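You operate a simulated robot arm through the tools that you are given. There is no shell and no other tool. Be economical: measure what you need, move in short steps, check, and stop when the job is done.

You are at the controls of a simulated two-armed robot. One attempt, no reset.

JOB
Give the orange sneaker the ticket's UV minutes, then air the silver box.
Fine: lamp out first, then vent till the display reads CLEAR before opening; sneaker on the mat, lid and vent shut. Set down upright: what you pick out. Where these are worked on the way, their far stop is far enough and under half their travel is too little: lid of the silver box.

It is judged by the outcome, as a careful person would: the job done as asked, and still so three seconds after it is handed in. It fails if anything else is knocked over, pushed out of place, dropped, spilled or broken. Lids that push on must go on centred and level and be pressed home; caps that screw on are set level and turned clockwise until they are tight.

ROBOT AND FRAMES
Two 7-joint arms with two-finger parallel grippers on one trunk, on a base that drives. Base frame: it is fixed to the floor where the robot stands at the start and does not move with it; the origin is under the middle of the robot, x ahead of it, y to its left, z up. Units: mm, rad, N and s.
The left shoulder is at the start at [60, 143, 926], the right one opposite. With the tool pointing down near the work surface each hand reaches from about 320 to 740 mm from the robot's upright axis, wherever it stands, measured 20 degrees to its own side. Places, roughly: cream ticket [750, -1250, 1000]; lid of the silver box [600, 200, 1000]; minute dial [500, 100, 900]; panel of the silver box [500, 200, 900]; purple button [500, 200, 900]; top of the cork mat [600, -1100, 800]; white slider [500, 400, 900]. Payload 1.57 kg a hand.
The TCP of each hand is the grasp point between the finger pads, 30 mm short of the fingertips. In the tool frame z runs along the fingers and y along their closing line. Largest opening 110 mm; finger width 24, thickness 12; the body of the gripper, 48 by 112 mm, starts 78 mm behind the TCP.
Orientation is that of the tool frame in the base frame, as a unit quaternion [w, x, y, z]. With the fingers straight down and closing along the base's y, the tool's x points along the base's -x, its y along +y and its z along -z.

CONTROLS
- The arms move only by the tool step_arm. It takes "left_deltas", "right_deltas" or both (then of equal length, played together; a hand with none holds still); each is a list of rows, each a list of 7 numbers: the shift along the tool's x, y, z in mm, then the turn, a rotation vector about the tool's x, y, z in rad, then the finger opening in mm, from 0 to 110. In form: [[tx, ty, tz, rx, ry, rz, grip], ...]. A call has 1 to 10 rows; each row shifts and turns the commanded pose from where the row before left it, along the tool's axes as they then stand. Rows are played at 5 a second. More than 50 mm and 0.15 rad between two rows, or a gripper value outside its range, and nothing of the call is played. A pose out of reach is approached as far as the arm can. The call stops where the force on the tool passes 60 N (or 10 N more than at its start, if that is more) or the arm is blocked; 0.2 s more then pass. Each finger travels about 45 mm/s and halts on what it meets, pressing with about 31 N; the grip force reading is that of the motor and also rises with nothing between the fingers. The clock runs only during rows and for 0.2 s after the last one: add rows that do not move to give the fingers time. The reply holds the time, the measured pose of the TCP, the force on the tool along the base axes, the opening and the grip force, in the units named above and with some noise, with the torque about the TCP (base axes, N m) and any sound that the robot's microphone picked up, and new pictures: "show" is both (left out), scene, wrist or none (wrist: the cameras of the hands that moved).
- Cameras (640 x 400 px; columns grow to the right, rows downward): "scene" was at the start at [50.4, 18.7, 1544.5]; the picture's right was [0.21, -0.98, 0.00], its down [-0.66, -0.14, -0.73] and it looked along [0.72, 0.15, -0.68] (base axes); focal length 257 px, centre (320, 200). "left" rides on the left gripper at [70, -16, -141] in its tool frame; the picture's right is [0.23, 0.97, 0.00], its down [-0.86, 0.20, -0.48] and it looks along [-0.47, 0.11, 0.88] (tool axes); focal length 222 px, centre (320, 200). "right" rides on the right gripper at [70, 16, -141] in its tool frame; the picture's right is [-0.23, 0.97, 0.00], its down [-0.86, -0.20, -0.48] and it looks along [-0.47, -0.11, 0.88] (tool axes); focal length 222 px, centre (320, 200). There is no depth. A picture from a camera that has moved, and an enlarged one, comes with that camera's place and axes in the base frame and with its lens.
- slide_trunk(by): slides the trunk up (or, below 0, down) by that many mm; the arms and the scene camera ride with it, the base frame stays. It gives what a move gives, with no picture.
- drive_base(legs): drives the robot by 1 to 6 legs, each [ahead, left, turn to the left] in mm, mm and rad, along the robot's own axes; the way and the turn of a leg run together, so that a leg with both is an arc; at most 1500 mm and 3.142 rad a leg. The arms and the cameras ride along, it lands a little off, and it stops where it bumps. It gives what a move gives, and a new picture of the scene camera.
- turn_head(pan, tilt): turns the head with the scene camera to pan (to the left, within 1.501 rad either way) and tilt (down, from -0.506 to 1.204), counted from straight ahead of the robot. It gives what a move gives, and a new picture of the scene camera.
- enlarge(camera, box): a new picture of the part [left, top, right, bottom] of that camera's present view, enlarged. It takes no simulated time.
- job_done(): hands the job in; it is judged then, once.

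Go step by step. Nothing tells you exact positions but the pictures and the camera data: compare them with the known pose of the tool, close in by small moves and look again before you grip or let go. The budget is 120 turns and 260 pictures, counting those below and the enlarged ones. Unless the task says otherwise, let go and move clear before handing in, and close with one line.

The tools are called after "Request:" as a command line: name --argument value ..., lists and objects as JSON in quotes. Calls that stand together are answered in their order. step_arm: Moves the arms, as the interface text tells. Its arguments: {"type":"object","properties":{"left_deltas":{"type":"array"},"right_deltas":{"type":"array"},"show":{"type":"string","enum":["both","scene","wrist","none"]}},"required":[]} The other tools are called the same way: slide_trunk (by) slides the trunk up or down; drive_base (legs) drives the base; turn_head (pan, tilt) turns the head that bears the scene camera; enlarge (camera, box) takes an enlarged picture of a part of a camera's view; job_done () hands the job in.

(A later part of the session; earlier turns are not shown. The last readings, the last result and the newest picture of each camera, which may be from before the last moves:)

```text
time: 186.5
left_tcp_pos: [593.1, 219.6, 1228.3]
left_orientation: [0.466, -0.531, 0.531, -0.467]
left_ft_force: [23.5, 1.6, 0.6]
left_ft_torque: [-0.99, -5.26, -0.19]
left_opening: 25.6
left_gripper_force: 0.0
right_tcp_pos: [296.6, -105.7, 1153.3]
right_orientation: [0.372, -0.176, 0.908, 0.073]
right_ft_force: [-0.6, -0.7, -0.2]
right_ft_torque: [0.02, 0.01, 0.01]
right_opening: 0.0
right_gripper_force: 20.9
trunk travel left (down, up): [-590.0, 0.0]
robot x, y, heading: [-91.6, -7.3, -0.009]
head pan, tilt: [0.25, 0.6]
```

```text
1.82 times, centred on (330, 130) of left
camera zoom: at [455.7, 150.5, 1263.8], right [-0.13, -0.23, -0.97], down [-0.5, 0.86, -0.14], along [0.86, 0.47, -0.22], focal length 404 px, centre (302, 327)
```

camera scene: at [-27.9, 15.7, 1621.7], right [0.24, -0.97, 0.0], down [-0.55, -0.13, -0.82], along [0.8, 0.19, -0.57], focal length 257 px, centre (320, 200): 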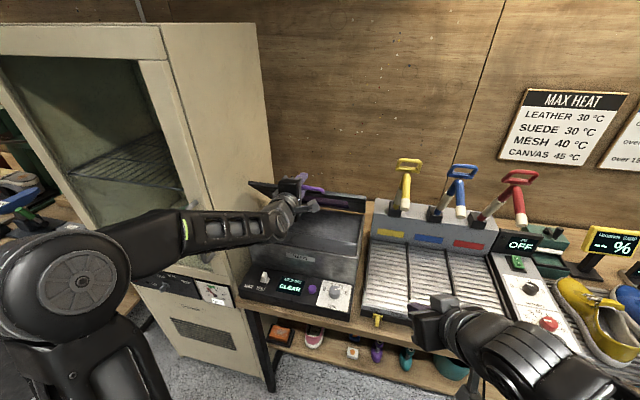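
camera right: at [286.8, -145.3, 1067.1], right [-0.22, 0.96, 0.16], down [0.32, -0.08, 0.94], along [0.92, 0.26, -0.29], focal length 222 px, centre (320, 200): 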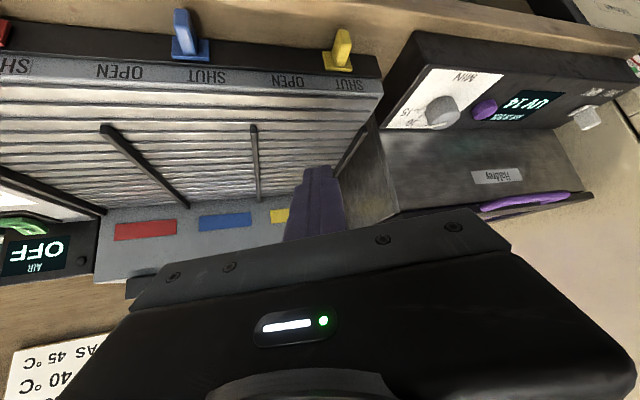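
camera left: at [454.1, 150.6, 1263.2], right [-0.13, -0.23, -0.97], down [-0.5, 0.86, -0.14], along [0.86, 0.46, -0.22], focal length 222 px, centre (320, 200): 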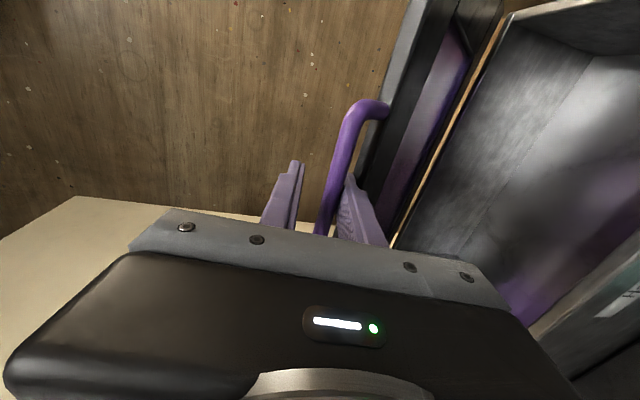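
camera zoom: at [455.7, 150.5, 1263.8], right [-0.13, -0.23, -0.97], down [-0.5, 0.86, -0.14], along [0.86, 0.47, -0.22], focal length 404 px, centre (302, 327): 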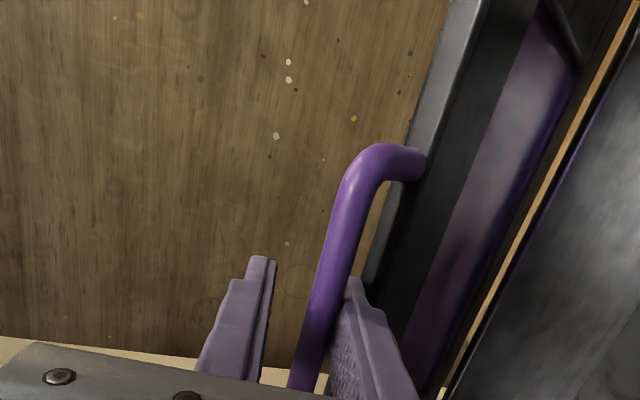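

The finger is wedged in the narrow handle gap. I lift the lid back a bit along its arc to free it.

Request:
step_arm --left_deltas '[[0, -6, 6, 0, 0, 0, 28], [0, -6, 6, 0, 0, 0, 28], [0, -6, 6, 0, 0, 0, 28]]' --show "wrist"

```text
time: 187.3
left_tcp_pos: [610.9, 218.8, 1241.9]
left_orientation: [0.464, -0.531, 0.535, -0.466]
left_ft_force: [-0.8, 0.5, -1.4]
left_ft_torque: [0.04, 0.0, -0.02]
left_opening: 28.9
left_gripper_force: 1.4
right_tcp_pos: [294.4, -106.5, 1155.2]
right_orientation: [0.373, -0.174, 0.908, 0.072]
right_ft_force: [0.3, -0.3, 0.3]
right_ft_torque: [0.01, -0.02, -0.02]
right_opening: 0.2
right_gripper_force: 21.2
trunk travel left (down, up): [-590.0, 0.0]
robot x, y, heading: [-91.7, -11.6, -0.012]
head pan, tilt: [0.25, 0.6]
camera left: at [473.5, 149.9, 1278.0], right [-0.13, -0.23, -0.97], down [-0.5, 0.86, -0.13], along [0.86, 0.46, -0.23], focal length 222 px, centre (320, 200)
```

left: 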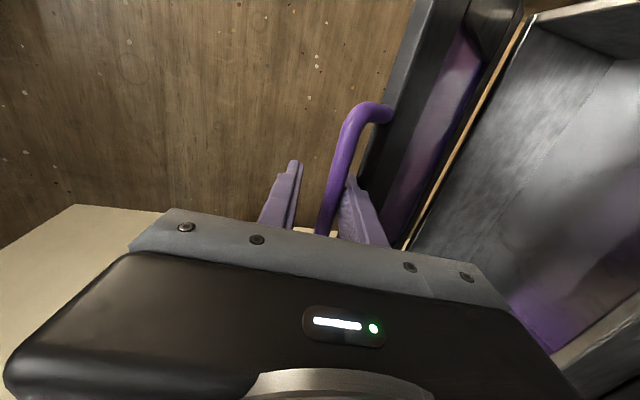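

Freed, with almost no load. I draw back a little and pitch the hand down so it points at the lid edge, then regrip and follow the arc.

Request:
step_arm --left_deltas '[[0, 0, -10, 0, 0, 0, 28], [0, 0, 0, -0.133, 0, 0, 28], [0, 0, 1, -0.133, 0, 0, 28], [0, 0, 1, -0.133, 0, 0, 28], [0, -1, 1, -0.133, 0, 0, 28], [0, -1, 1, -0.133, 0, 0, 28]]' --show "wrist"

```text
time: 187.9
left_tcp_pos: [615.3, 217.1, 1247.0]
left_orientation: [-0.44, 0.554, -0.554, 0.439]
left_ft_force: [47.7, -2.4, -17.2]
left_ft_torque: [-0.7, -7.86, 0.93]
left_opening: 35.4
left_gripper_force: 3.8
right_tcp_pos: [302.9, -107.7, 1150.9]
right_orientation: [0.371, -0.172, 0.91, 0.072]
right_ft_force: [-0.6, 0.0, -0.5]
right_ft_torque: [-0.02, -0.01, -0.04]
right_opening: 0.0
right_gripper_force: 21.1
trunk travel left (down, up): [-590.0, 0.0]
robot x, y, heading: [-89.6, -9.5, -0.009]
head pan, tilt: [0.25, 0.6]
stopped in row 3 (left hand): the force on the tool passed its limit at 83 N (the readings are from after the stop); the commanded pose is now the measured one
camera left: at [481.7, 148.3, 1295.2], right [-0.22, -0.23, -0.95], down [-0.51, 0.85, -0.09], along [0.83, 0.47, -0.3], focal length 222 px, centre (320, 200)
```

left: 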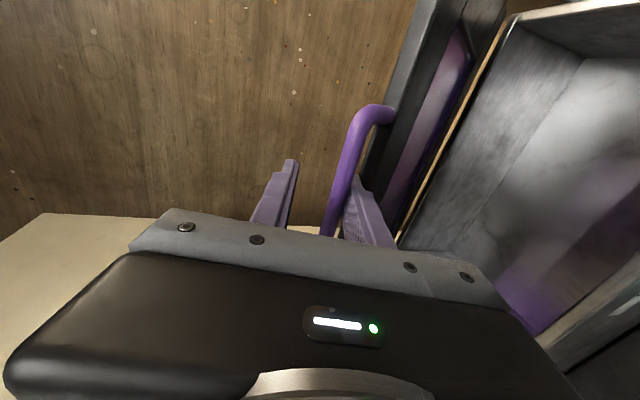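

Withdrawal only works with the lid open (finger parallel to the gap), so I push the lid back open.

Request:
step_arm --left_deltas '[[0, -9, 8, 0, 0, 0, 28], [0, -9, 8, 0, 0, 0, 28], [0, -10, 12.5, 0, 0, 0, 28], [0, -10, 12.5, 0, 0, 0, 28], [0, -10, 12.5, 0, 0, 0, 28]]' --show "none"

Request:
drive_base --legs '[[44, 0, 0.009]]'

Request:
step_arm --left_deltas '[[0, -6, -1.5, 0, 0, 0, 28], [0, -6, -1.5, 0, 0, 0, 28]]' --show "wrist"

```text
time: 189.2
left_tcp_pos: [670.0, 218.4, 1284.9]
left_orientation: [0.441, -0.553, 0.554, -0.44]
left_ft_force: [0.3, 0.1, -1.6]
left_ft_torque: [-0.04, 0.04, 0.0]
left_opening: 28.8
left_gripper_force: 0.6
right_tcp_pos: [295.0, -109.1, 1153.5]
right_orientation: [0.373, -0.174, 0.908, 0.072]
right_ft_force: [-0.2, 1.0, 0.0]
right_ft_torque: [-0.01, 0.01, -0.01]
right_opening: 0.0
right_gripper_force: 21.6
trunk travel left (down, up): [-590.0, 0.0]
robot x, y, heading: [-94.7, -5.6, -0.01]
head pan, tilt: [0.25, 0.6]
```

```text
time: 190.1
left_tcp_pos: [712.9, 224.4, 1284.1]
left_orientation: [-0.443, 0.555, -0.552, 0.438]
left_ft_force: [-0.5, 0.2, -1.5]
left_ft_torque: [0.01, 0.0, -0.04]
left_opening: 28.8
left_gripper_force: 0.5
right_tcp_pos: [341.6, -103.7, 1154.0]
right_orientation: [0.373, -0.178, 0.908, 0.073]
right_ft_force: [0.3, 0.2, -0.3]
right_ft_torque: [0.03, 0.03, 0.05]
right_opening: 0.0
right_gripper_force: 21.0
trunk travel left (down, up): [-590.0, 0.0]
robot x, y, heading: [-48.1, -11.5, -0.005]
head pan, tilt: [0.25, 0.6]
camera scene: at [8.5, 14.4, 1622.0], right [0.24, -0.97, 0.0], down [-0.55, -0.14, -0.82], along [0.8, 0.2, -0.57], focal length 257 px, centre (320, 200)
```

scene: 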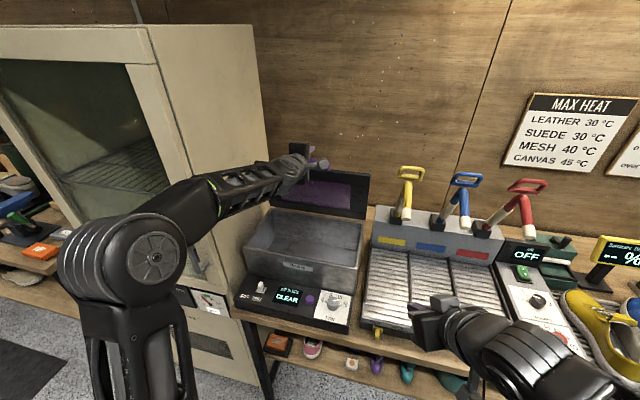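

```text
time: 190.7
left_tcp_pos: [712.1, 224.3, 1296.4]
left_orientation: [-0.442, 0.556, -0.552, 0.437]
left_ft_force: [0.9, 0.1, -10.1]
left_ft_torque: [0.13, -0.09, 0.07]
left_opening: 35.8
left_gripper_force: 4.3
right_tcp_pos: [341.2, -103.9, 1153.7]
right_orientation: [0.373, -0.177, 0.908, 0.074]
right_ft_force: [0.2, 1.3, -0.6]
right_ft_torque: [0.01, 0.04, 0.01]
right_opening: 0.0
right_gripper_force: 21.2
trunk travel left (down, up): [-590.0, 0.0]
robot x, y, heading: [-45.0, -5.9, -0.0]
head pan, tilt: [0.25, 0.6]
camera left: at [578.5, 154.6, 1343.4], right [-0.22, -0.23, -0.95], down [-0.52, 0.85, -0.08], along [0.83, 0.47, -0.3], focal length 222 px, centre (320, 200)
```

left: 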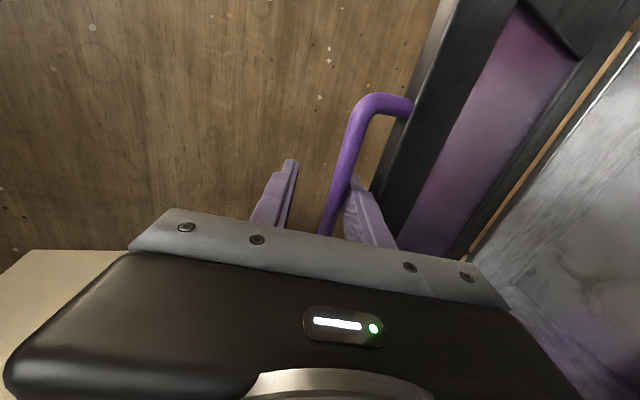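

Request:
step_arm --left_deltas '[[0, 6, 1, 0, 0, 0, 30]]' --show "none"

Request:
drive_base --legs '[[50, 0, 0]]'

Request:
step_arm --left_deltas '[[0, 0, 15, 0, 0, 0, 30], [0, 3, 15, 0, 0, 0, 30], [0, 3, 15, 0, 0, 0, 30], [0, 3, 10, 0, 0, 0, 30]]' --show "wrist"

```text
time: 191.1
left_tcp_pos: [710.4, 224.7, 1294.8]
left_orientation: [-0.443, 0.555, -0.55, 0.439]
left_ft_force: [0.0, 0.4, -0.6]
left_ft_torque: [0.03, 0.01, 0.03]
left_opening: 30.5
left_gripper_force: 0.9
right_tcp_pos: [340.2, -104.8, 1155.2]
right_orientation: [0.374, -0.177, 0.908, 0.073]
right_ft_force: [-0.2, 0.7, -0.5]
right_ft_torque: [0.02, -0.03, 0.0]
right_opening: 0.2
right_gripper_force: 21.2
trunk travel left (down, up): [-590.0, 0.0]
robot x, y, heading: [-47.4, -8.2, -0.001]
head pan, tilt: [0.25, 0.6]
```

```text
time: 192.0
left_tcp_pos: [763.1, 224.5, 1290.3]
left_orientation: [-0.442, 0.556, -0.551, 0.438]
left_ft_force: [1.4, 0.0, -4.5]
left_ft_torque: [0.02, -0.16, 0.01]
left_opening: 33.2
left_gripper_force: 2.2
right_tcp_pos: [391.6, -104.7, 1153.7]
right_orientation: [0.372, -0.177, 0.908, 0.074]
right_ft_force: [0.5, 0.2, 0.6]
right_ft_torque: [0.03, 0.0, 0.01]
right_opening: 0.0
right_gripper_force: 21.4
trunk travel left (down, up): [-590.0, 0.0]
robot x, y, heading: [2.9, -11.5, -0.005]
head pan, tilt: [0.25, 0.6]
camera scene: at [59.8, 14.2, 1621.9], right [0.24, -0.97, 0.0], down [-0.55, -0.14, -0.82], along [0.8, 0.2, -0.57], focal length 257 px, centre (320, 200)
```

scene: 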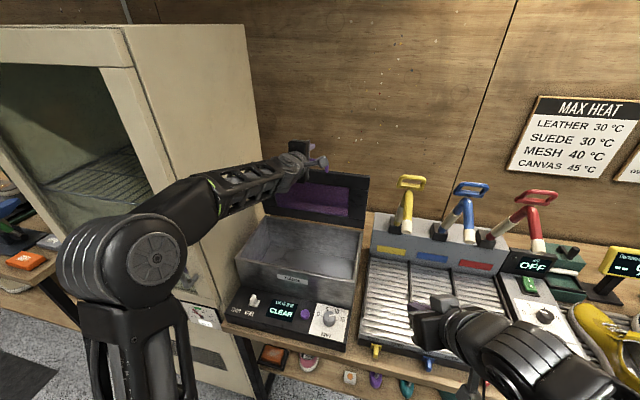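

```text
time: 193.0
left_tcp_pos: [811.0, 224.7, 1273.1]
left_orientation: [-0.444, 0.554, -0.55, 0.44]
left_ft_force: [-0.7, 1.8, 10.5]
left_ft_torque: [0.16, 0.65, -0.06]
left_opening: 20.9
left_gripper_force: 0.1
right_tcp_pos: [388.8, -104.4, 1155.0]
right_orientation: [0.373, -0.178, 0.907, 0.074]
right_ft_force: [0.5, 0.1, -0.4]
right_ft_torque: [0.0, -0.04, 0.03]
right_opening: 0.0
right_gripper_force: 21.2
trunk travel left (down, up): [-590.0, 0.0]
robot x, y, heading: [0.3, -7.8, -0.004]
head pan, tilt: [0.25, 0.6]
camera left: at [678.7, 152.9, 1320.0], right [-0.21, -0.23, -0.95], down [-0.52, 0.85, -0.09], along [0.83, 0.47, -0.3], focal length 222 px, centre (320, 200)
```

left: 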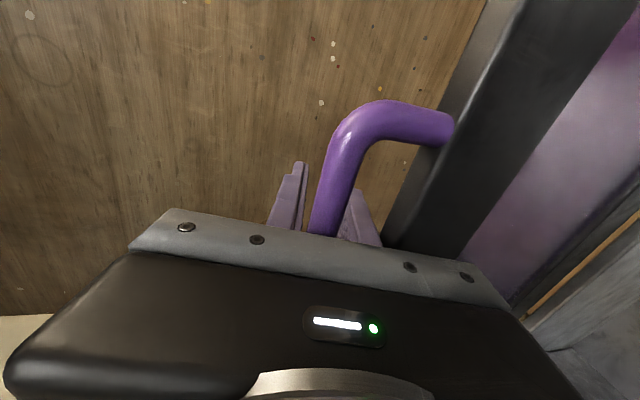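

The bar had slid deep between the fingers. With the lid near vertical I slide the hand back so only the tips hold the bar, then clamp and close with that shallow grip to avoid wedging.

Request:
step_arm --left_deltas '[[0, -4, -10, 0, 0, 0, 30], [0, -3, -15, 0, 0, 0, 30], [0, 0, -15, 0, 0, 0, 30]]' --show "wrist"

```text
time: 193.8
left_tcp_pos: [777.9, 223.5, 1283.5]
left_orientation: [-0.441, 0.555, -0.553, 0.437]
left_ft_force: [3.4, 0.7, -10.6]
left_ft_torque: [0.19, -0.76, -0.1]
left_opening: 38.9
left_gripper_force: 5.7
right_tcp_pos: [390.7, -104.7, 1154.2]
right_orientation: [0.373, -0.177, 0.908, 0.073]
right_ft_force: [0.7, 0.2, 0.3]
right_ft_torque: [0.01, 0.02, 0.02]
right_opening: 0.0
right_gripper_force: 21.6
trunk travel left (down, up): [-590.0, 0.0]
robot x, y, heading: [2.9, -13.4, -0.003]
head pan, tilt: [0.25, 0.6]
camera left: at [643.9, 153.0, 1330.5], right [-0.22, -0.23, -0.95], down [-0.52, 0.85, -0.08], along [0.83, 0.47, -0.31], focal length 222 px, centre (320, 200)
```

left: 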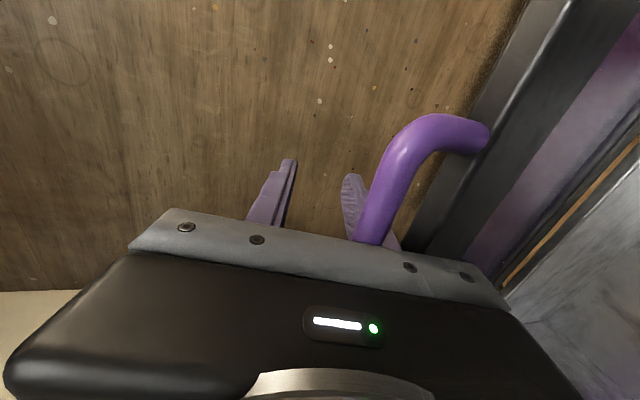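

The lid leans on my lower finger. I'll use the right hand to push the lid's frame back upright so the left fingers can exit.

Request:
step_arm --right_deltas '[[-34, 3, 23, 0, 0, 0, 0], [-34, 3, 23, 0, 0, 0, 0], [-34, 3, 23, 0, 0, 0, 0], [-34, 3, 23, 0, 0, 0, 0], [-34, 3, 23, 0, 0, 0, 0], [-34, 3, 23, 0, 0, 0, 0]]' --show "both"

```text
time: 195.2
left_tcp_pos: [778.6, 223.4, 1284.1]
left_orientation: [-0.442, 0.556, -0.552, 0.438]
left_ft_force: [3.4, -1.6, -15.6]
left_ft_torque: [0.24, -1.11, 0.06]
left_opening: 41.8
left_gripper_force: 7.1
right_tcp_pos: [610.2, 2.4, 1197.5]
right_orientation: [0.373, -0.178, 0.908, 0.074]
right_ft_force: [0.5, 0.3, 0.6]
right_ft_torque: [0.0, 0.0, 0.0]
right_opening: 0.0
right_gripper_force: 22.1
trunk travel left (down, up): [-590.0, 0.0]
robot x, y, heading: [2.6, -9.3, -0.007]
head pan, tilt: [0.25, 0.6]
camera scene: at [60.3, 14.8, 1621.9], right [0.24, -0.97, 0.0], down [-0.55, -0.14, -0.82], along [0.8, 0.2, -0.57], focal length 257 px, centre (320, 200)
camera right: at [464.5, -37.8, 1249.2], right [-0.22, 0.96, 0.16], down [0.33, -0.08, 0.94], along [0.92, 0.26, -0.3], focal length 222 px, centre (320, 200)
```

scene: 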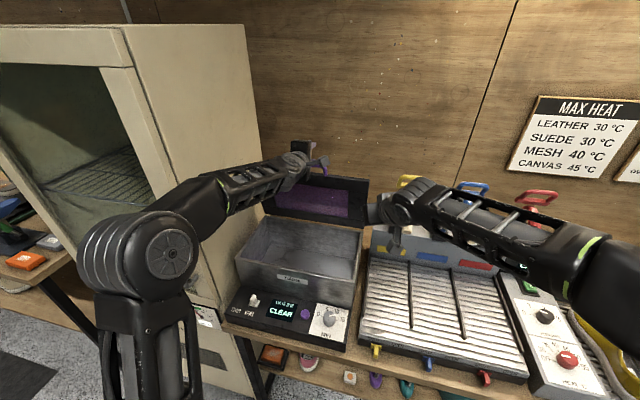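
right: 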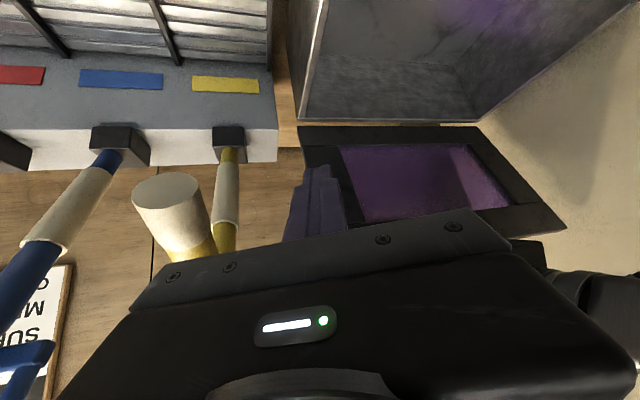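

Request:
step_arm --right_deltas '[[-20, 3, 14, 0, 0, 0, 0], [-20, 3, 14, 0, 0, 0, 0], [-20, 1, 14, 0, 0, 0, 0], [-10, 0, 8, 0, 0, 0, 0]]' --show "both"

```text
time: 196.2
left_tcp_pos: [776.5, 223.7, 1284.2]
left_orientation: [-0.443, 0.556, -0.551, 0.438]
left_ft_force: [3.8, -2.2, -15.7]
left_ft_torque: [0.14, -1.15, 0.13]
left_opening: 42.6
left_gripper_force: 7.0
right_tcp_pos: [686.8, 42.5, 1211.5]
right_orientation: [0.372, -0.177, 0.908, 0.073]
right_ft_force: [0.0, 0.1, 0.0]
right_ft_torque: [-0.02, -0.01, 0.0]
right_opening: 0.1
right_gripper_force: 21.2
trunk travel left (down, up): [-590.0, 0.0]
robot x, y, heading: [2.4, -7.1, -0.004]
head pan, tilt: [0.25, 0.6]
camera scene: at [59.6, 14.5, 1621.9], right [0.24, -0.97, 0.0], down [-0.55, -0.14, -0.82], along [0.8, 0.2, -0.57], focal length 257 px, centre (320, 200)
camera right: at [542.0, 1.3, 1262.1], right [-0.22, 0.96, 0.16], down [0.33, -0.08, 0.94], along [0.92, 0.26, -0.3], focal length 222 px, centre (320, 200)
```

scene: 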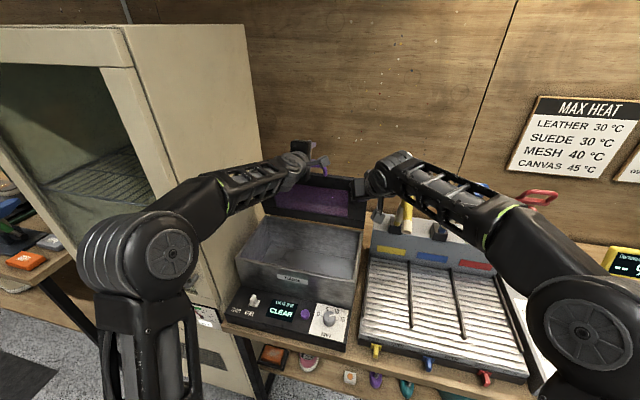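
right: 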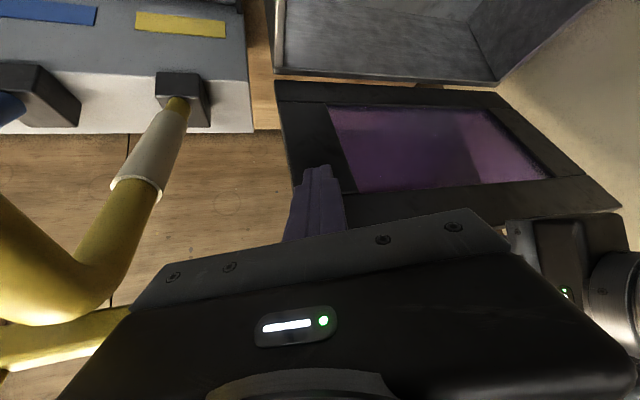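

Request:
step_arm --right_deltas '[[-9.8, -5.7, 9.8, 0, 0, 0, 0], [-9.8, -5.7, 9.8, 0, 0, 0, 0], [-9.8, -5.7, 9.8, 0, 0, 0, 0], [-9.8, -5.7, 9.8, 0, 0, 0, 0]]' --show "both"

```text
time: 197.2
left_tcp_pos: [773.5, 227.7, 1289.0]
left_orientation: [-0.443, 0.556, -0.549, 0.44]
left_ft_force: [0.3, -0.3, 0.6]
left_ft_torque: [0.01, 0.0, 0.0]
left_opening: 29.4
left_gripper_force: 0.1
right_tcp_pos: [737.7, 48.5, 1213.9]
right_orientation: [0.373, -0.181, 0.907, 0.076]
right_ft_force: [-16.5, 20.5, -1.4]
right_ft_torque: [-1.29, -1.33, -3.05]
right_opening: 0.0
right_gripper_force: 21.2
trunk travel left (down, up): [-590.0, 0.0]
robot x, y, heading: [2.6, -11.8, -0.001]
head pan, tilt: [0.25, 0.6]
camera scene: at [53.3, 18.6, 1622.2], right [0.24, -0.97, 0.0], down [-0.55, -0.14, -0.83], along [0.8, 0.2, -0.56], focal length 257 px, centre (320, 200)
camera right: at [593.1, 7.3, 1265.4], right [-0.22, 0.96, 0.16], down [0.33, -0.08, 0.94], along [0.92, 0.26, -0.3], focal length 222 px, centre (320, 200)
```

scene: 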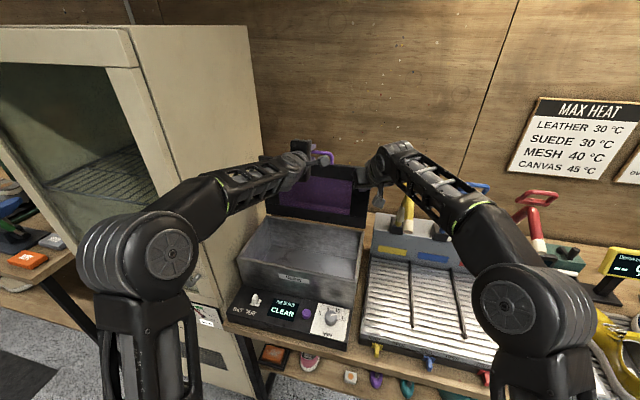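
right: 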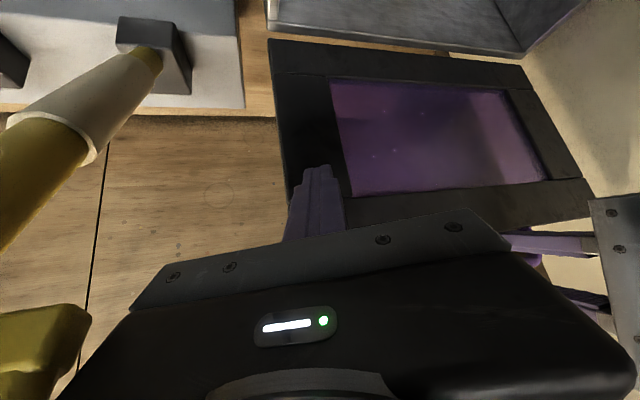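

The lid is pushed up and the left hand is unloaded. I now withdraw the left hand.

Request:
step_arm --left_deltas '[[0, 0, -15, 0, 0, 0, 30], [0, 0, -20, 0, 0, 0, 30], [0, 0, -25, 0, 0, 0, 30], [0, 0, -30, 0, 0, 0, 30]]' --show "both"

```text
time: 198.2
left_tcp_pos: [685.0, 229.5, 1304.8]
left_orientation: [-0.442, 0.555, -0.55, 0.44]
left_ft_force: [-0.4, -0.2, 0.4]
left_ft_torque: [0.04, -0.02, 0.02]
left_opening: 29.9
left_gripper_force: 0.0
right_tcp_pos: [737.9, 47.9, 1214.5]
right_orientation: [0.373, -0.18, 0.907, 0.073]
right_ft_force: [-22.4, 29.8, -7.3]
right_ft_torque: [-1.45, -2.2, -4.21]
right_opening: 0.0
right_gripper_force: 21.4
trunk travel left (down, up): [-590.0, 0.0]
robot x, y, heading: [1.1, -10.7, -0.003]
head pan, tilt: [0.25, 0.6]
camera scene: at [53.8, 20.5, 1622.0], right [0.24, -0.97, 0.0], down [-0.55, -0.14, -0.83], along [0.8, 0.2, -0.56], focal length 257 px, centre (320, 200)
camera left: at [551.5, 159.4, 1352.7], right [-0.21, -0.23, -0.95], down [-0.52, 0.85, -0.09], along [0.83, 0.47, -0.3], focal length 222 px, centre (320, 200)
```

scene: 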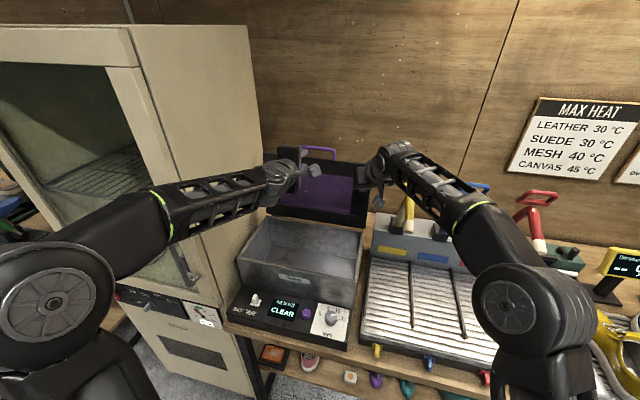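
left: 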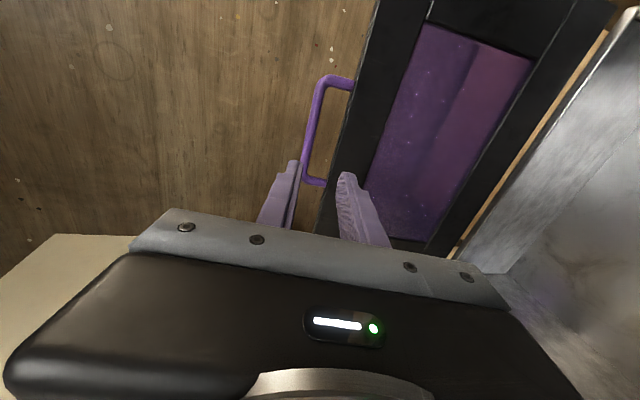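

Left hand is out; the right gripper seems to be leaning on the yellow lever, so I ease it off and back the same way.

Request:
step_arm --right_deltas '[[0, 8, 0, 0, 0, 0, 0], [9.8, 5.7, -9.8, 0, 0, 0, 0], [9.8, 5.7, -9.8, 0, 0, 0, 0], [9.8, 4, -9.8, 0, 0, 0, 0]]' --show "both"

```text
time: 199.2
left_tcp_pos: [687.3, 224.3, 1305.1]
left_orientation: [-0.443, 0.554, -0.552, 0.439]
left_ft_force: [0.8, 0.2, 0.4]
left_ft_torque: [0.03, 0.0, 0.03]
left_opening: 30.2
left_gripper_force: 0.1
right_tcp_pos: [696.2, 46.8, 1214.6]
right_orientation: [0.374, -0.177, 0.907, 0.074]
right_ft_force: [-0.2, 0.0, 0.8]
right_ft_torque: [0.0, -0.01, 0.01]
right_opening: 0.0
right_gripper_force: 21.1
trunk travel left (down, up): [-590.0, 0.0]
robot x, y, heading: [1.3, -10.8, -0.001]
head pan, tilt: [0.25, 0.6]
camera scene: at [56.3, 14.1, 1622.1], right [0.24, -0.97, 0.0], down [-0.55, -0.14, -0.83], along [0.8, 0.2, -0.56], focal length 257 px, centre (320, 200)
camera right: at [551.1, 5.0, 1264.7], right [-0.22, 0.96, 0.16], down [0.32, -0.08, 0.94], along [0.92, 0.25, -0.29], focal length 222 px, centre (320, 200)
```

scene: 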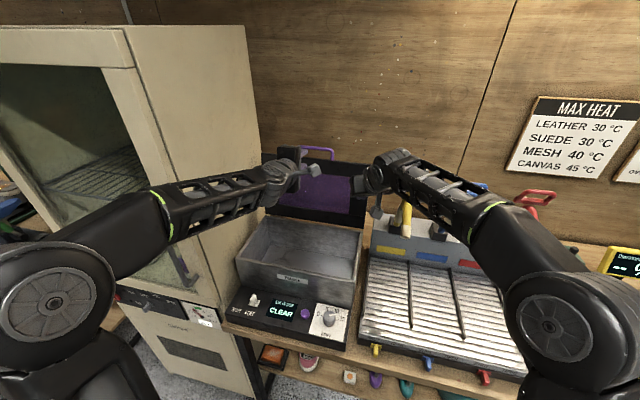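
right: 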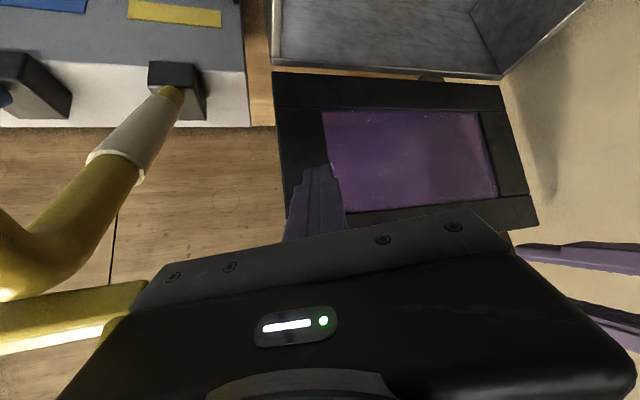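

Request:
step_arm --right_deltas '[[15, 0, -11, 0, 0, 0, 0], [20, -3, -14, 0, 0, 0, 0], [25, -4, -17, 0, 0, 0, 0], [34, -3, -23, 0, 0, 0, 0], [34, -3, -23, 0, 0, 0, 0], [34, -3, -23, 0, 0, 0, 0], [34, -3, -23, 0, 0, 0, 0], [34, -3, -23, 0, 0, 0, 0], [34, -3, -23, 0, 0, 0, 0]]' --show "scene"

Request:
enlarge --camera "scene" --box '[230, 130, 560, 340]'

```text
time: 201.2
left_tcp_pos: [685.5, 223.6, 1305.8]
left_orientation: [-0.444, 0.555, -0.55, 0.439]
left_ft_force: [-0.2, 0.4, -0.1]
left_ft_torque: [0.03, -0.01, -0.02]
left_opening: 29.9
left_gripper_force: 0.2
right_tcp_pos: [411.7, -93.6, 1154.1]
right_orientation: [0.374, -0.177, 0.908, 0.073]
right_ft_force: [0.0, -0.5, -0.4]
right_ft_torque: [0.01, -0.04, 0.02]
right_opening: 0.1
right_gripper_force: 21.5
trunk travel left (down, up): [-590.0, 0.0]
robot x, y, heading: [1.6, -8.7, -0.002]
head pan, tilt: [0.25, 0.6]
camera scene: at [55.2, 13.7, 1622.2], right [0.24, -0.97, 0.0], down [-0.55, -0.14, -0.83], along [0.8, 0.2, -0.56], focal length 257 px, centre (320, 200)
```

scene: 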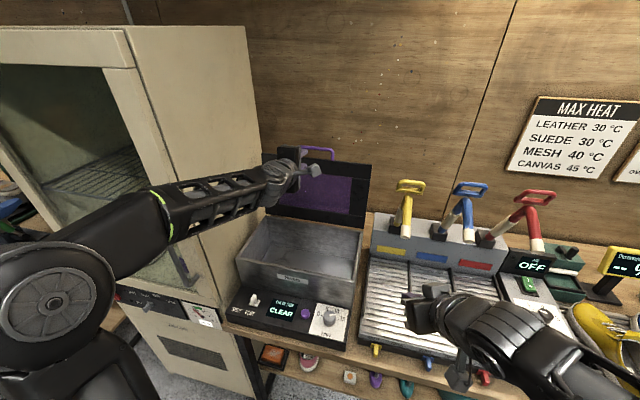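

```text
1.90 times, centred on (395, 235) of scene
camera zoom: at [55.2, 13.7, 1622.2], right [0.24, -0.97, 0.0], down [-0.55, -0.14, -0.83], along [0.8, 0.2, -0.56], focal length 489 px, centre (177, 133)
```

zoom: 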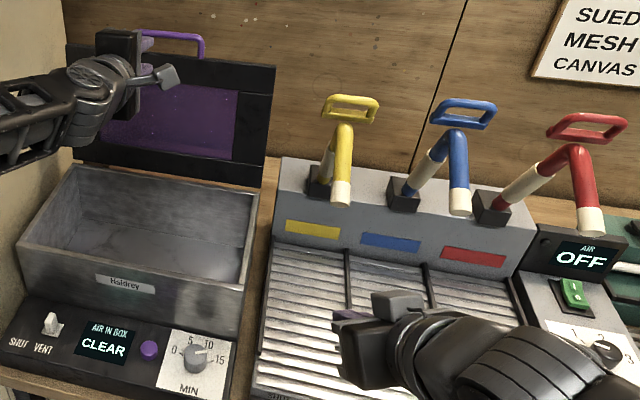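

Nothing looks disturbed (yellow lever is as before) and the lid rests at its stop. I re-approach the bar with only the fingertips.

Request:
step_arm --left_deltas '[[0, -4, 30, 0, 0, 0, 30], [0, -4, 30, 0, 0, 0, 30], [0, 0, 30, 0, 0, 0, 30], [0, 0, 28, 0, 0, 0, 30]]' --show "wrist"

```text
time: 202.2
left_tcp_pos: [805.2, 224.1, 1288.4]
left_orientation: [-0.443, 0.555, -0.551, 0.438]
left_ft_force: [0.1, 0.5, 0.5]
left_ft_torque: [0.0, -0.03, -0.06]
left_opening: 30.3
left_gripper_force: 0.1
right_tcp_pos: [414.0, -94.1, 1154.5]
right_orientation: [0.374, -0.178, 0.907, 0.074]
right_ft_force: [0.3, -0.3, 0.0]
right_ft_torque: [0.01, 0.01, 0.02]
right_opening: 0.0
right_gripper_force: 21.3
trunk travel left (down, up): [-590.0, 0.0]
robot x, y, heading: [1.9, -9.0, -0.003]
head pan, tilt: [0.25, 0.6]
camera left: at [672.1, 154.3, 1335.6], right [-0.22, -0.23, -0.95], down [-0.52, 0.85, -0.09], along [0.83, 0.47, -0.3], focal length 222 px, centre (320, 200)
```

left: 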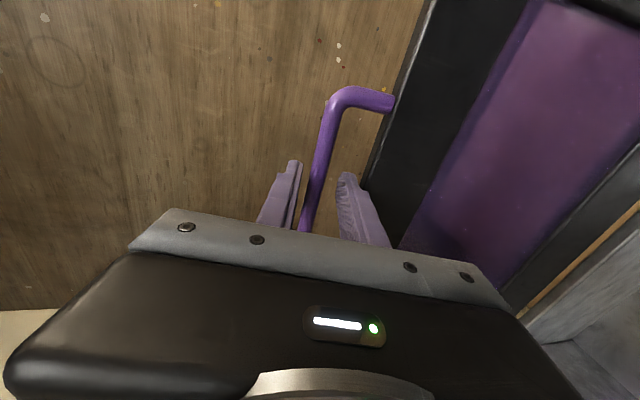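

Request:
step_arm --left_deltas '[[0, 0, 0, 0, 0, 0, 6], [0, 0, 0, 0, 0, 0, 6], [0, 0, 0, 0, 0, 0, 6], [0, 2.2, -17.5, 0, 0, 0, 6], [0, 2.2, -17.5, 0, 0, 0, 6], [0, 2.2, -17.5, 0, 0, 0, 6]]' --show "none"

Request:
drive_base --legs '[[-24, 0, 0]]'

Request:
drive_base --legs '[[-24, 0, 0]]'

Request:
step_arm --left_deltas '[[0, 4, 1, 0, 0, 0, 6]]' --show "wrist"

```text
time: 203.6
left_tcp_pos: [750.1, 224.4, 1295.2]
left_orientation: [-0.443, 0.555, -0.551, 0.438]
left_ft_force: [-1.1, 0.9, 11.5]
left_ft_torque: [0.61, -0.05, -0.09]
left_opening: 11.7
left_gripper_force: 28.9
right_tcp_pos: [412.1, -94.8, 1154.7]
right_orientation: [0.374, -0.178, 0.907, 0.074]
right_ft_force: [-0.1, 0.2, 0.2]
right_ft_torque: [-0.01, 0.0, -0.06]
right_opening: 0.0
right_gripper_force: 21.2
trunk travel left (down, up): [-590.0, 0.0]
robot x, y, heading: [3.1, -7.3, -0.004]
head pan, tilt: [0.25, 0.6]
```

```text
time: 204.4
left_tcp_pos: [726.2, 223.9, 1291.5]
left_orientation: [-0.443, 0.556, -0.55, 0.438]
left_ft_force: [-1.1, -1.3, 3.9]
left_ft_torque: [0.74, -0.17, 0.38]
left_opening: 12.2
left_gripper_force: 29.0
right_tcp_pos: [388.7, -93.7, 1154.1]
right_orientation: [0.373, -0.178, 0.908, 0.074]
right_ft_force: [-0.3, -0.2, -0.4]
right_ft_torque: [-0.01, -0.02, -0.03]
right_opening: 0.1
right_gripper_force: 21.5
trunk travel left (down, up): [-590.0, 0.0]
robot x, y, heading: [-20.3, -8.0, -0.001]
head pan, tilt: [0.25, 0.6]
camera scene: at [30.7, 13.9, 1622.1], right [0.24, -0.97, 0.0], down [-0.55, -0.14, -0.83], along [0.8, 0.2, -0.56], focal length 257 px, centre (320, 200)
```

scene: 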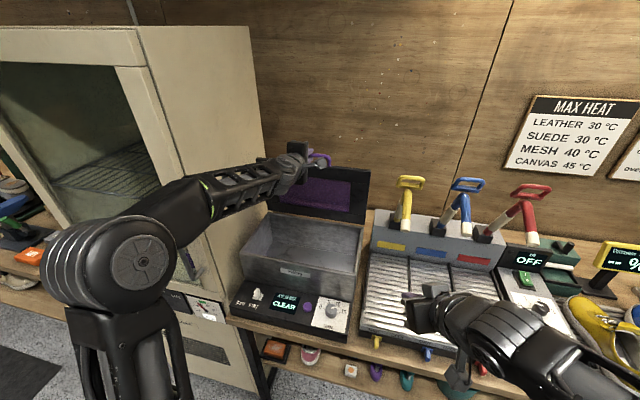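

```text
time: 205.2
left_tcp_pos: [701.6, 224.2, 1288.5]
left_orientation: [-0.441, 0.555, -0.553, 0.436]
left_ft_force: [0.6, -2.6, -9.2]
left_ft_torque: [0.7, 0.15, 0.3]
left_opening: 11.8
left_gripper_force: 29.3
right_tcp_pos: [365.4, -92.9, 1154.5]
right_orientation: [0.374, -0.178, 0.907, 0.074]
right_ft_force: [-0.2, 0.4, -0.2]
right_ft_torque: [-0.03, -0.04, -0.01]
right_opening: 0.0
right_gripper_force: 21.9
trunk travel left (down, up): [-590.0, 0.0]
robot x, y, heading: [-46.5, -9.2, -0.005]
head pan, tilt: [0.25, 0.6]
camera scene: at [8.7, 14.2, 1621.9], right [0.24, -0.97, 0.0], down [-0.55, -0.14, -0.83], along [0.8, 0.2, -0.56], focal length 257 px, centre (320, 200)
```

scene: 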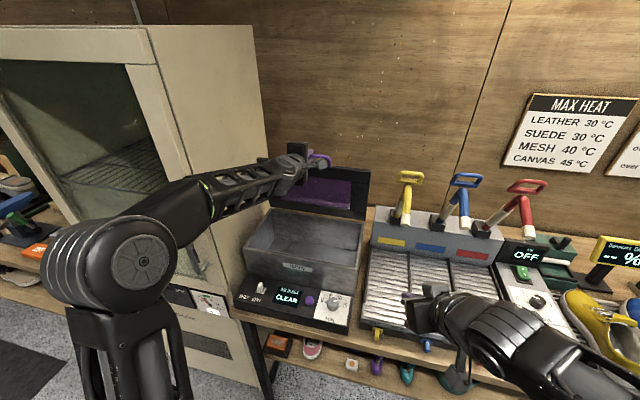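

```text
time: 205.6
left_tcp_pos: [702.0, 224.6, 1289.3]
left_orientation: [-0.443, 0.554, -0.552, 0.439]
left_ft_force: [-1.7, 0.2, 10.6]
left_ft_torque: [0.52, -0.1, -0.49]
left_opening: 11.9
left_gripper_force: 29.0
right_tcp_pos: [365.4, -94.2, 1154.4]
right_orientation: [0.373, -0.178, 0.907, 0.075]
right_ft_force: [-0.9, -0.7, 0.2]
right_ft_torque: [-0.01, -0.02, 0.0]
right_opening: 0.0
right_gripper_force: 21.7
trunk travel left (down, up): [-590.0, 0.0]
robot x, y, heading: [-50.0, -9.6, -0.007]
head pan, tilt: [0.25, 0.6]
camera left: at [568.2, 154.5, 1336.3], right [-0.22, -0.23, -0.95], down [-0.52, 0.85, -0.08], along [0.83, 0.47, -0.3], focal length 222 px, centre (320, 200)
```

left: 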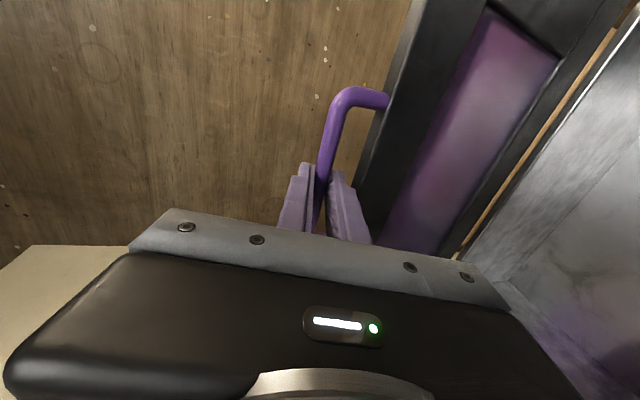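

Request:
drive_base --legs '[[-24, 0, 0]]'

Request:
step_arm --left_deltas '[[0, 4, 1, 0, 0, 0, 6], [0, 4, 1, 0, 0, 0, 6]]' --show "none"

Request:
drive_base --legs '[[-23, 0, 0]]'

Request:
step_arm --left_deltas '[[0, 4, 1, 0, 0, 0, 6], [0, 14.9, -19.2, 0, 0, 0, 6], [0, 14.9, -19.2, 0, 0, 0, 6]]' --show "wrist"

```text
time: 206.4
left_tcp_pos: [677.6, 224.8, 1282.7]
left_orientation: [-0.44, 0.556, -0.554, 0.436]
left_ft_force: [0.7, -1.1, -3.9]
left_ft_torque: [0.63, 0.14, 0.25]
left_opening: 11.7
left_gripper_force: 29.7
right_tcp_pos: [340.4, -93.6, 1154.4]
right_orientation: [0.374, -0.178, 0.907, 0.074]
right_ft_force: [0.3, 0.0, -0.8]
right_ft_torque: [0.0, -0.04, -0.02]
right_opening: 0.0
right_gripper_force: 21.1
trunk travel left (down, up): [-590.0, 0.0]
robot x, y, heading: [-69.0, -9.7, -0.003]
head pan, tilt: [0.25, 0.6]
camera scene: at [-16.2, 14.2, 1622.0], right [0.24, -0.97, 0.0], down [-0.55, -0.14, -0.83], along [0.8, 0.2, -0.56], focal length 257 px, centre (320, 200)
```

scene: 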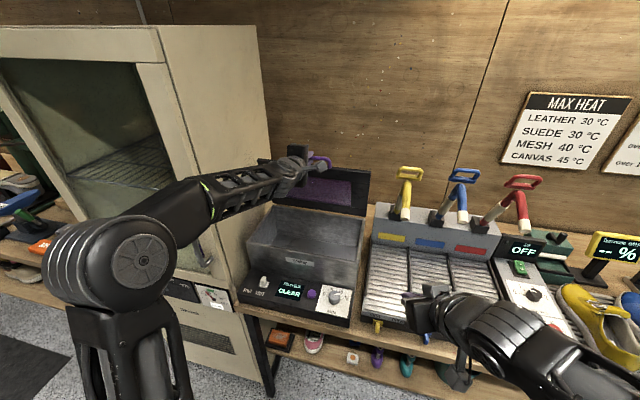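

```text
time: 207.0
left_tcp_pos: [675.7, 224.1, 1281.7]
left_orientation: [-0.444, 0.554, -0.551, 0.438]
left_ft_force: [-7.4, 0.4, 21.1]
left_ft_torque: [0.4, -0.33, -0.4]
left_opening: 11.9
left_gripper_force: 29.2
right_tcp_pos: [338.9, -95.9, 1154.7]
right_orientation: [0.374, -0.177, 0.907, 0.074]
right_ft_force: [-0.2, -0.9, -0.5]
right_ft_torque: [-0.01, -0.02, -0.03]
right_opening: 0.1
right_gripper_force: 21.3
trunk travel left (down, up): [-590.0, 0.0]
robot x, y, heading: [-71.3, -9.1, -0.003]
head pan, tilt: [0.25, 0.6]
```

```text
time: 207.8
left_tcp_pos: [654.4, 224.3, 1272.3]
left_orientation: [-0.439, 0.557, -0.554, 0.435]
left_ft_force: [-3.3, -0.6, 4.0]
left_ft_torque: [0.6, 0.06, 0.29]
left_opening: 11.5
left_gripper_force: 29.4
right_tcp_pos: [317.3, -93.7, 1153.6]
right_orientation: [0.374, -0.177, 0.907, 0.073]
right_ft_force: [-0.6, -0.4, 0.6]
right_ft_torque: [-0.02, 0.0, -0.02]
right_opening: 0.1
right_gripper_force: 21.3
trunk travel left (down, up): [-590.0, 0.0]
robot x, y, heading: [-95.8, -6.2, -0.004]
head pan, tilt: [0.25, 0.6]
camera scene: at [-41.2, 14.0, 1622.0], right [0.24, -0.97, 0.0], down [-0.55, -0.14, -0.83], along [0.8, 0.2, -0.56], focal length 257 px, centre (320, 200)
```

scene: 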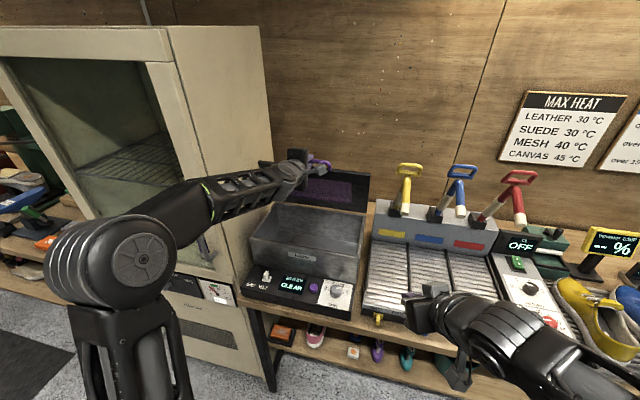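

```text
time: 208.6
left_tcp_pos: [608.7, 224.8, 1247.6]
left_orientation: [-0.439, 0.557, -0.554, 0.435]
left_ft_force: [-8.6, -0.6, 9.1]
left_ft_torque: [0.45, -0.03, 0.15]
left_opening: 12.1
left_gripper_force: 28.9
right_tcp_pos: [316.4, -93.5, 1154.3]
right_orientation: [0.375, -0.176, 0.907, 0.073]
right_ft_force: [1.0, 1.2, -0.1]
right_ft_torque: [0.0, -0.04, 0.0]
right_opening: 0.0
right_gripper_force: 20.9
trunk travel left (down, up): [-590.0, 0.0]
robot x, y, heading: [-91.1, -6.4, -0.006]
head pan, tilt: [0.25, 0.6]
camera left: at [475.6, 154.6, 1296.6], right [-0.23, -0.23, -0.95], down [-0.52, 0.85, -0.08], along [0.82, 0.47, -0.31], focal length 222 px, centre (320, 200)
```

left: 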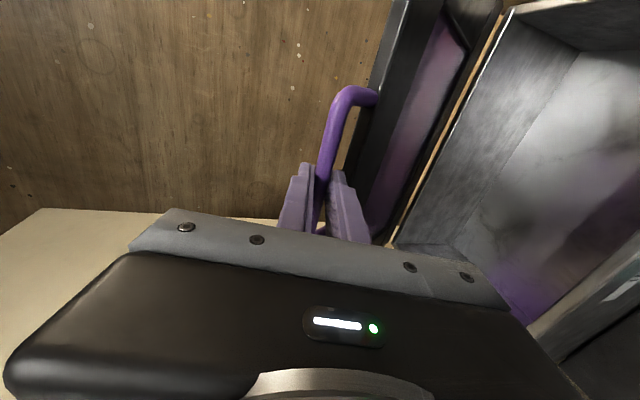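

Request:
step_arm --left_deltas '[[0, 14.6, -14.2, 0, 0, 0, 6], [0, 14.6, -14, 0, 0, 0, 6], [0, 20.2, -13.2, 0, 0, 0, 6]]' --show "none"

Request:
step_arm --left_deltas '[[0, 20.2, -12.8, 0, 0, 0, 6]]' --show "wrist"

```text
time: 209.4
left_tcp_pos: [560.7, 224.4, 1205.1]
left_orientation: [-0.437, 0.558, -0.556, 0.433]
left_ft_force: [4.5, -1.4, -7.7]
left_ft_torque: [0.27, 0.12, -0.04]
left_opening: 11.6
left_gripper_force: 29.0
right_tcp_pos: [319.1, -94.2, 1153.6]
right_orientation: [0.373, -0.176, 0.908, 0.073]
right_ft_force: [0.0, 0.2, 0.3]
right_ft_torque: [0.03, 0.0, -0.02]
right_opening: 0.1
right_gripper_force: 21.6
trunk travel left (down, up): [-590.0, 0.0]
robot x, y, heading: [-93.6, -8.0, -0.011]
head pan, tilt: [0.25, 0.6]
```

```text
time: 209.8
left_tcp_pos: [546.2, 224.3, 1188.2]
left_orientation: [-0.437, 0.56, -0.555, 0.433]
left_ft_force: [15.3, 0.4, -14.5]
left_ft_torque: [0.18, 0.06, -0.45]
left_opening: 11.9
left_gripper_force: 29.6
right_tcp_pos: [320.7, -92.8, 1151.7]
right_orientation: [0.372, -0.177, 0.908, 0.074]
right_ft_force: [0.3, 0.4, -0.4]
right_ft_torque: [-0.02, -0.03, 0.01]
right_opening: 0.1
right_gripper_force: 21.6
trunk travel left (down, up): [-590.0, 0.0]
robot x, y, heading: [-90.9, -9.3, -0.004]
head pan, tilt: [0.25, 0.6]
camera left: at [413.2, 154.7, 1238.9], right [-0.23, -0.23, -0.94], down [-0.52, 0.85, -0.08], along [0.82, 0.47, -0.32], focal length 222 px, centre (320, 200)
```

left: 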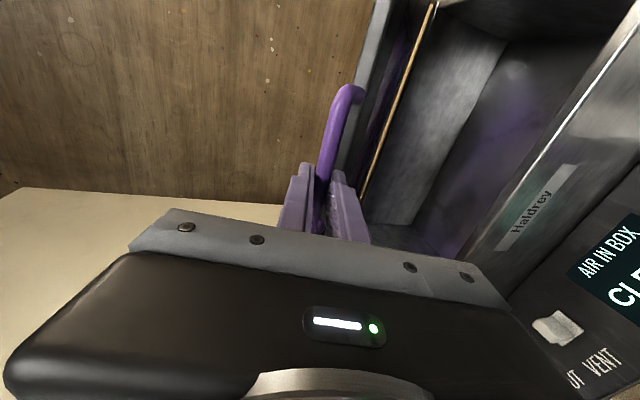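

Request:
step_arm --left_deltas '[[0, 22.3, -7.5, 0, 0, 0, 6], [0, 22, -8.5, 0, 0, 0, 6], [0, 23, -5, 0, 0, 0, 6]]' --show "none"

Request:
step_arm --left_deltas '[[0, 23, -4.5, 0, 0, 0, 6], [0, 23.6, -1, 0, 0, 0, 6]]' --show "wrist"

```text
time: 210.6
left_tcp_pos: [508.4, 224.5, 1132.3]
left_orientation: [-0.438, 0.558, -0.555, 0.435]
left_ft_force: [20.3, 1.0, -10.5]
left_ft_torque: [0.12, 0.03, -0.09]
left_opening: 11.6
left_gripper_force: 29.3
right_tcp_pos: [320.9, -93.2, 1153.4]
right_orientation: [0.372, -0.178, 0.908, 0.074]
right_ft_force: [0.5, 0.0, -1.0]
right_ft_torque: [-0.02, -0.01, 0.02]
right_opening: 0.0
right_gripper_force: 21.7
trunk travel left (down, up): [-590.0, 0.0]
robot x, y, heading: [-92.3, -8.9, -0.006]
head pan, tilt: [0.25, 0.6]
```

```text
time: 211.2
left_tcp_pos: [490.4, 224.6, 1088.9]
left_orientation: [-0.439, 0.558, -0.554, 0.435]
left_ft_force: [17.1, -1.2, -6.6]
left_ft_torque: [-0.17, 0.02, -0.29]
left_opening: 11.5
left_gripper_force: 29.1
right_tcp_pos: [320.3, -93.8, 1152.0]
right_orientation: [0.373, -0.177, 0.908, 0.073]
right_ft_force: [-0.3, -0.4, 0.6]
right_ft_torque: [-0.01, -0.01, 0.04]
right_opening: 0.0
right_gripper_force: 20.8
trunk travel left (down, up): [-590.0, 0.0]
robot x, y, heading: [-95.1, -6.3, -0.007]
head pan, tilt: [0.25, 0.6]
camera left: at [358.3, 154.7, 1138.4], right [-0.23, -0.23, -0.95], down [-0.52, 0.85, -0.08], along [0.82, 0.47, -0.31], focal length 222 px, centre (320, 200)
```

left: 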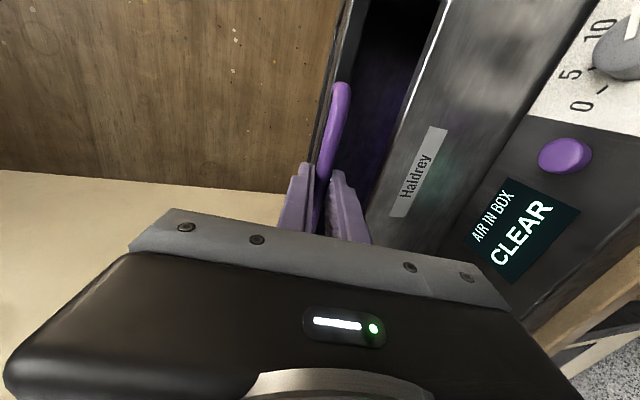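

Request:
step_arm --left_deltas '[[0, 20, 1, 0, 0, 0, 6], [0, 20, 1, 0, 0, 0, 6], [0, 14, 1.5, 0, 0, 0, 6], [0, 5, 1, 0, 0, 0, 6]]' --show "both"

```text
time: 212.2
left_tcp_pos: [480.5, 225.3, 1029.1]
left_orientation: [-0.439, 0.557, -0.555, 0.435]
left_ft_force: [20.4, -2.2, -1.5]
left_ft_torque: [-0.26, -0.05, -0.15]
left_opening: 11.8
left_gripper_force: 28.8
right_tcp_pos: [320.6, -94.8, 1152.9]
right_orientation: [0.373, -0.177, 0.908, 0.074]
right_ft_force: [-0.1, 0.3, 0.3]
right_ft_torque: [-0.01, 0.03, 0.0]
right_opening: 0.2
right_gripper_force: 21.3
trunk travel left (down, up): [-590.0, 0.0]
robot x, y, heading: [-93.7, -6.9, -0.005]
head pan, tilt: [0.25, 0.6]
camera scene: at [-35.3, 14.2, 1622.0], right [0.24, -0.97, 0.0], down [-0.55, -0.14, -0.82], along [0.8, 0.2, -0.57], focal length 257 px, centre (320, 200)
camera left: at [348.7, 154.8, 1078.7], right [-0.23, -0.23, -0.95], down [-0.52, 0.85, -0.08], along [0.82, 0.47, -0.31], focal length 222 px, centre (320, 200)
```

scene: 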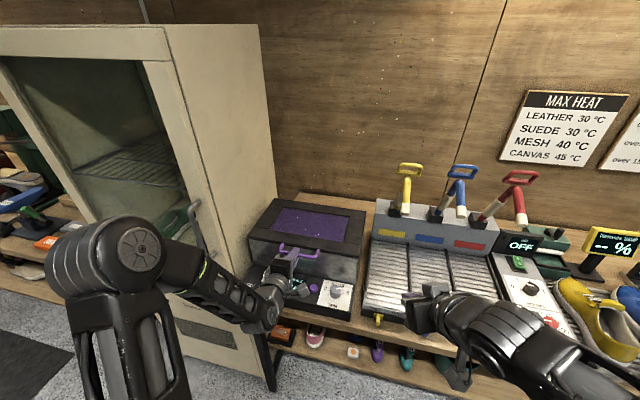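
left: 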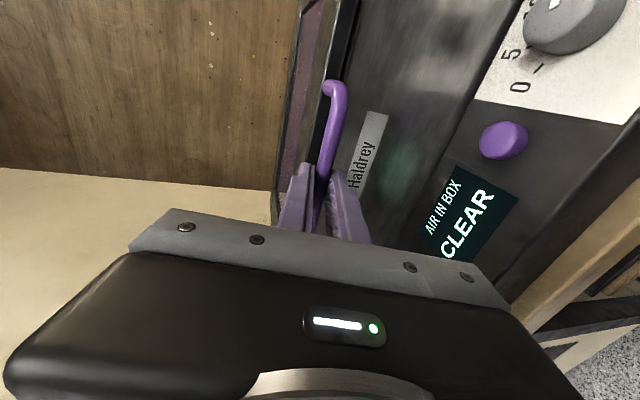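

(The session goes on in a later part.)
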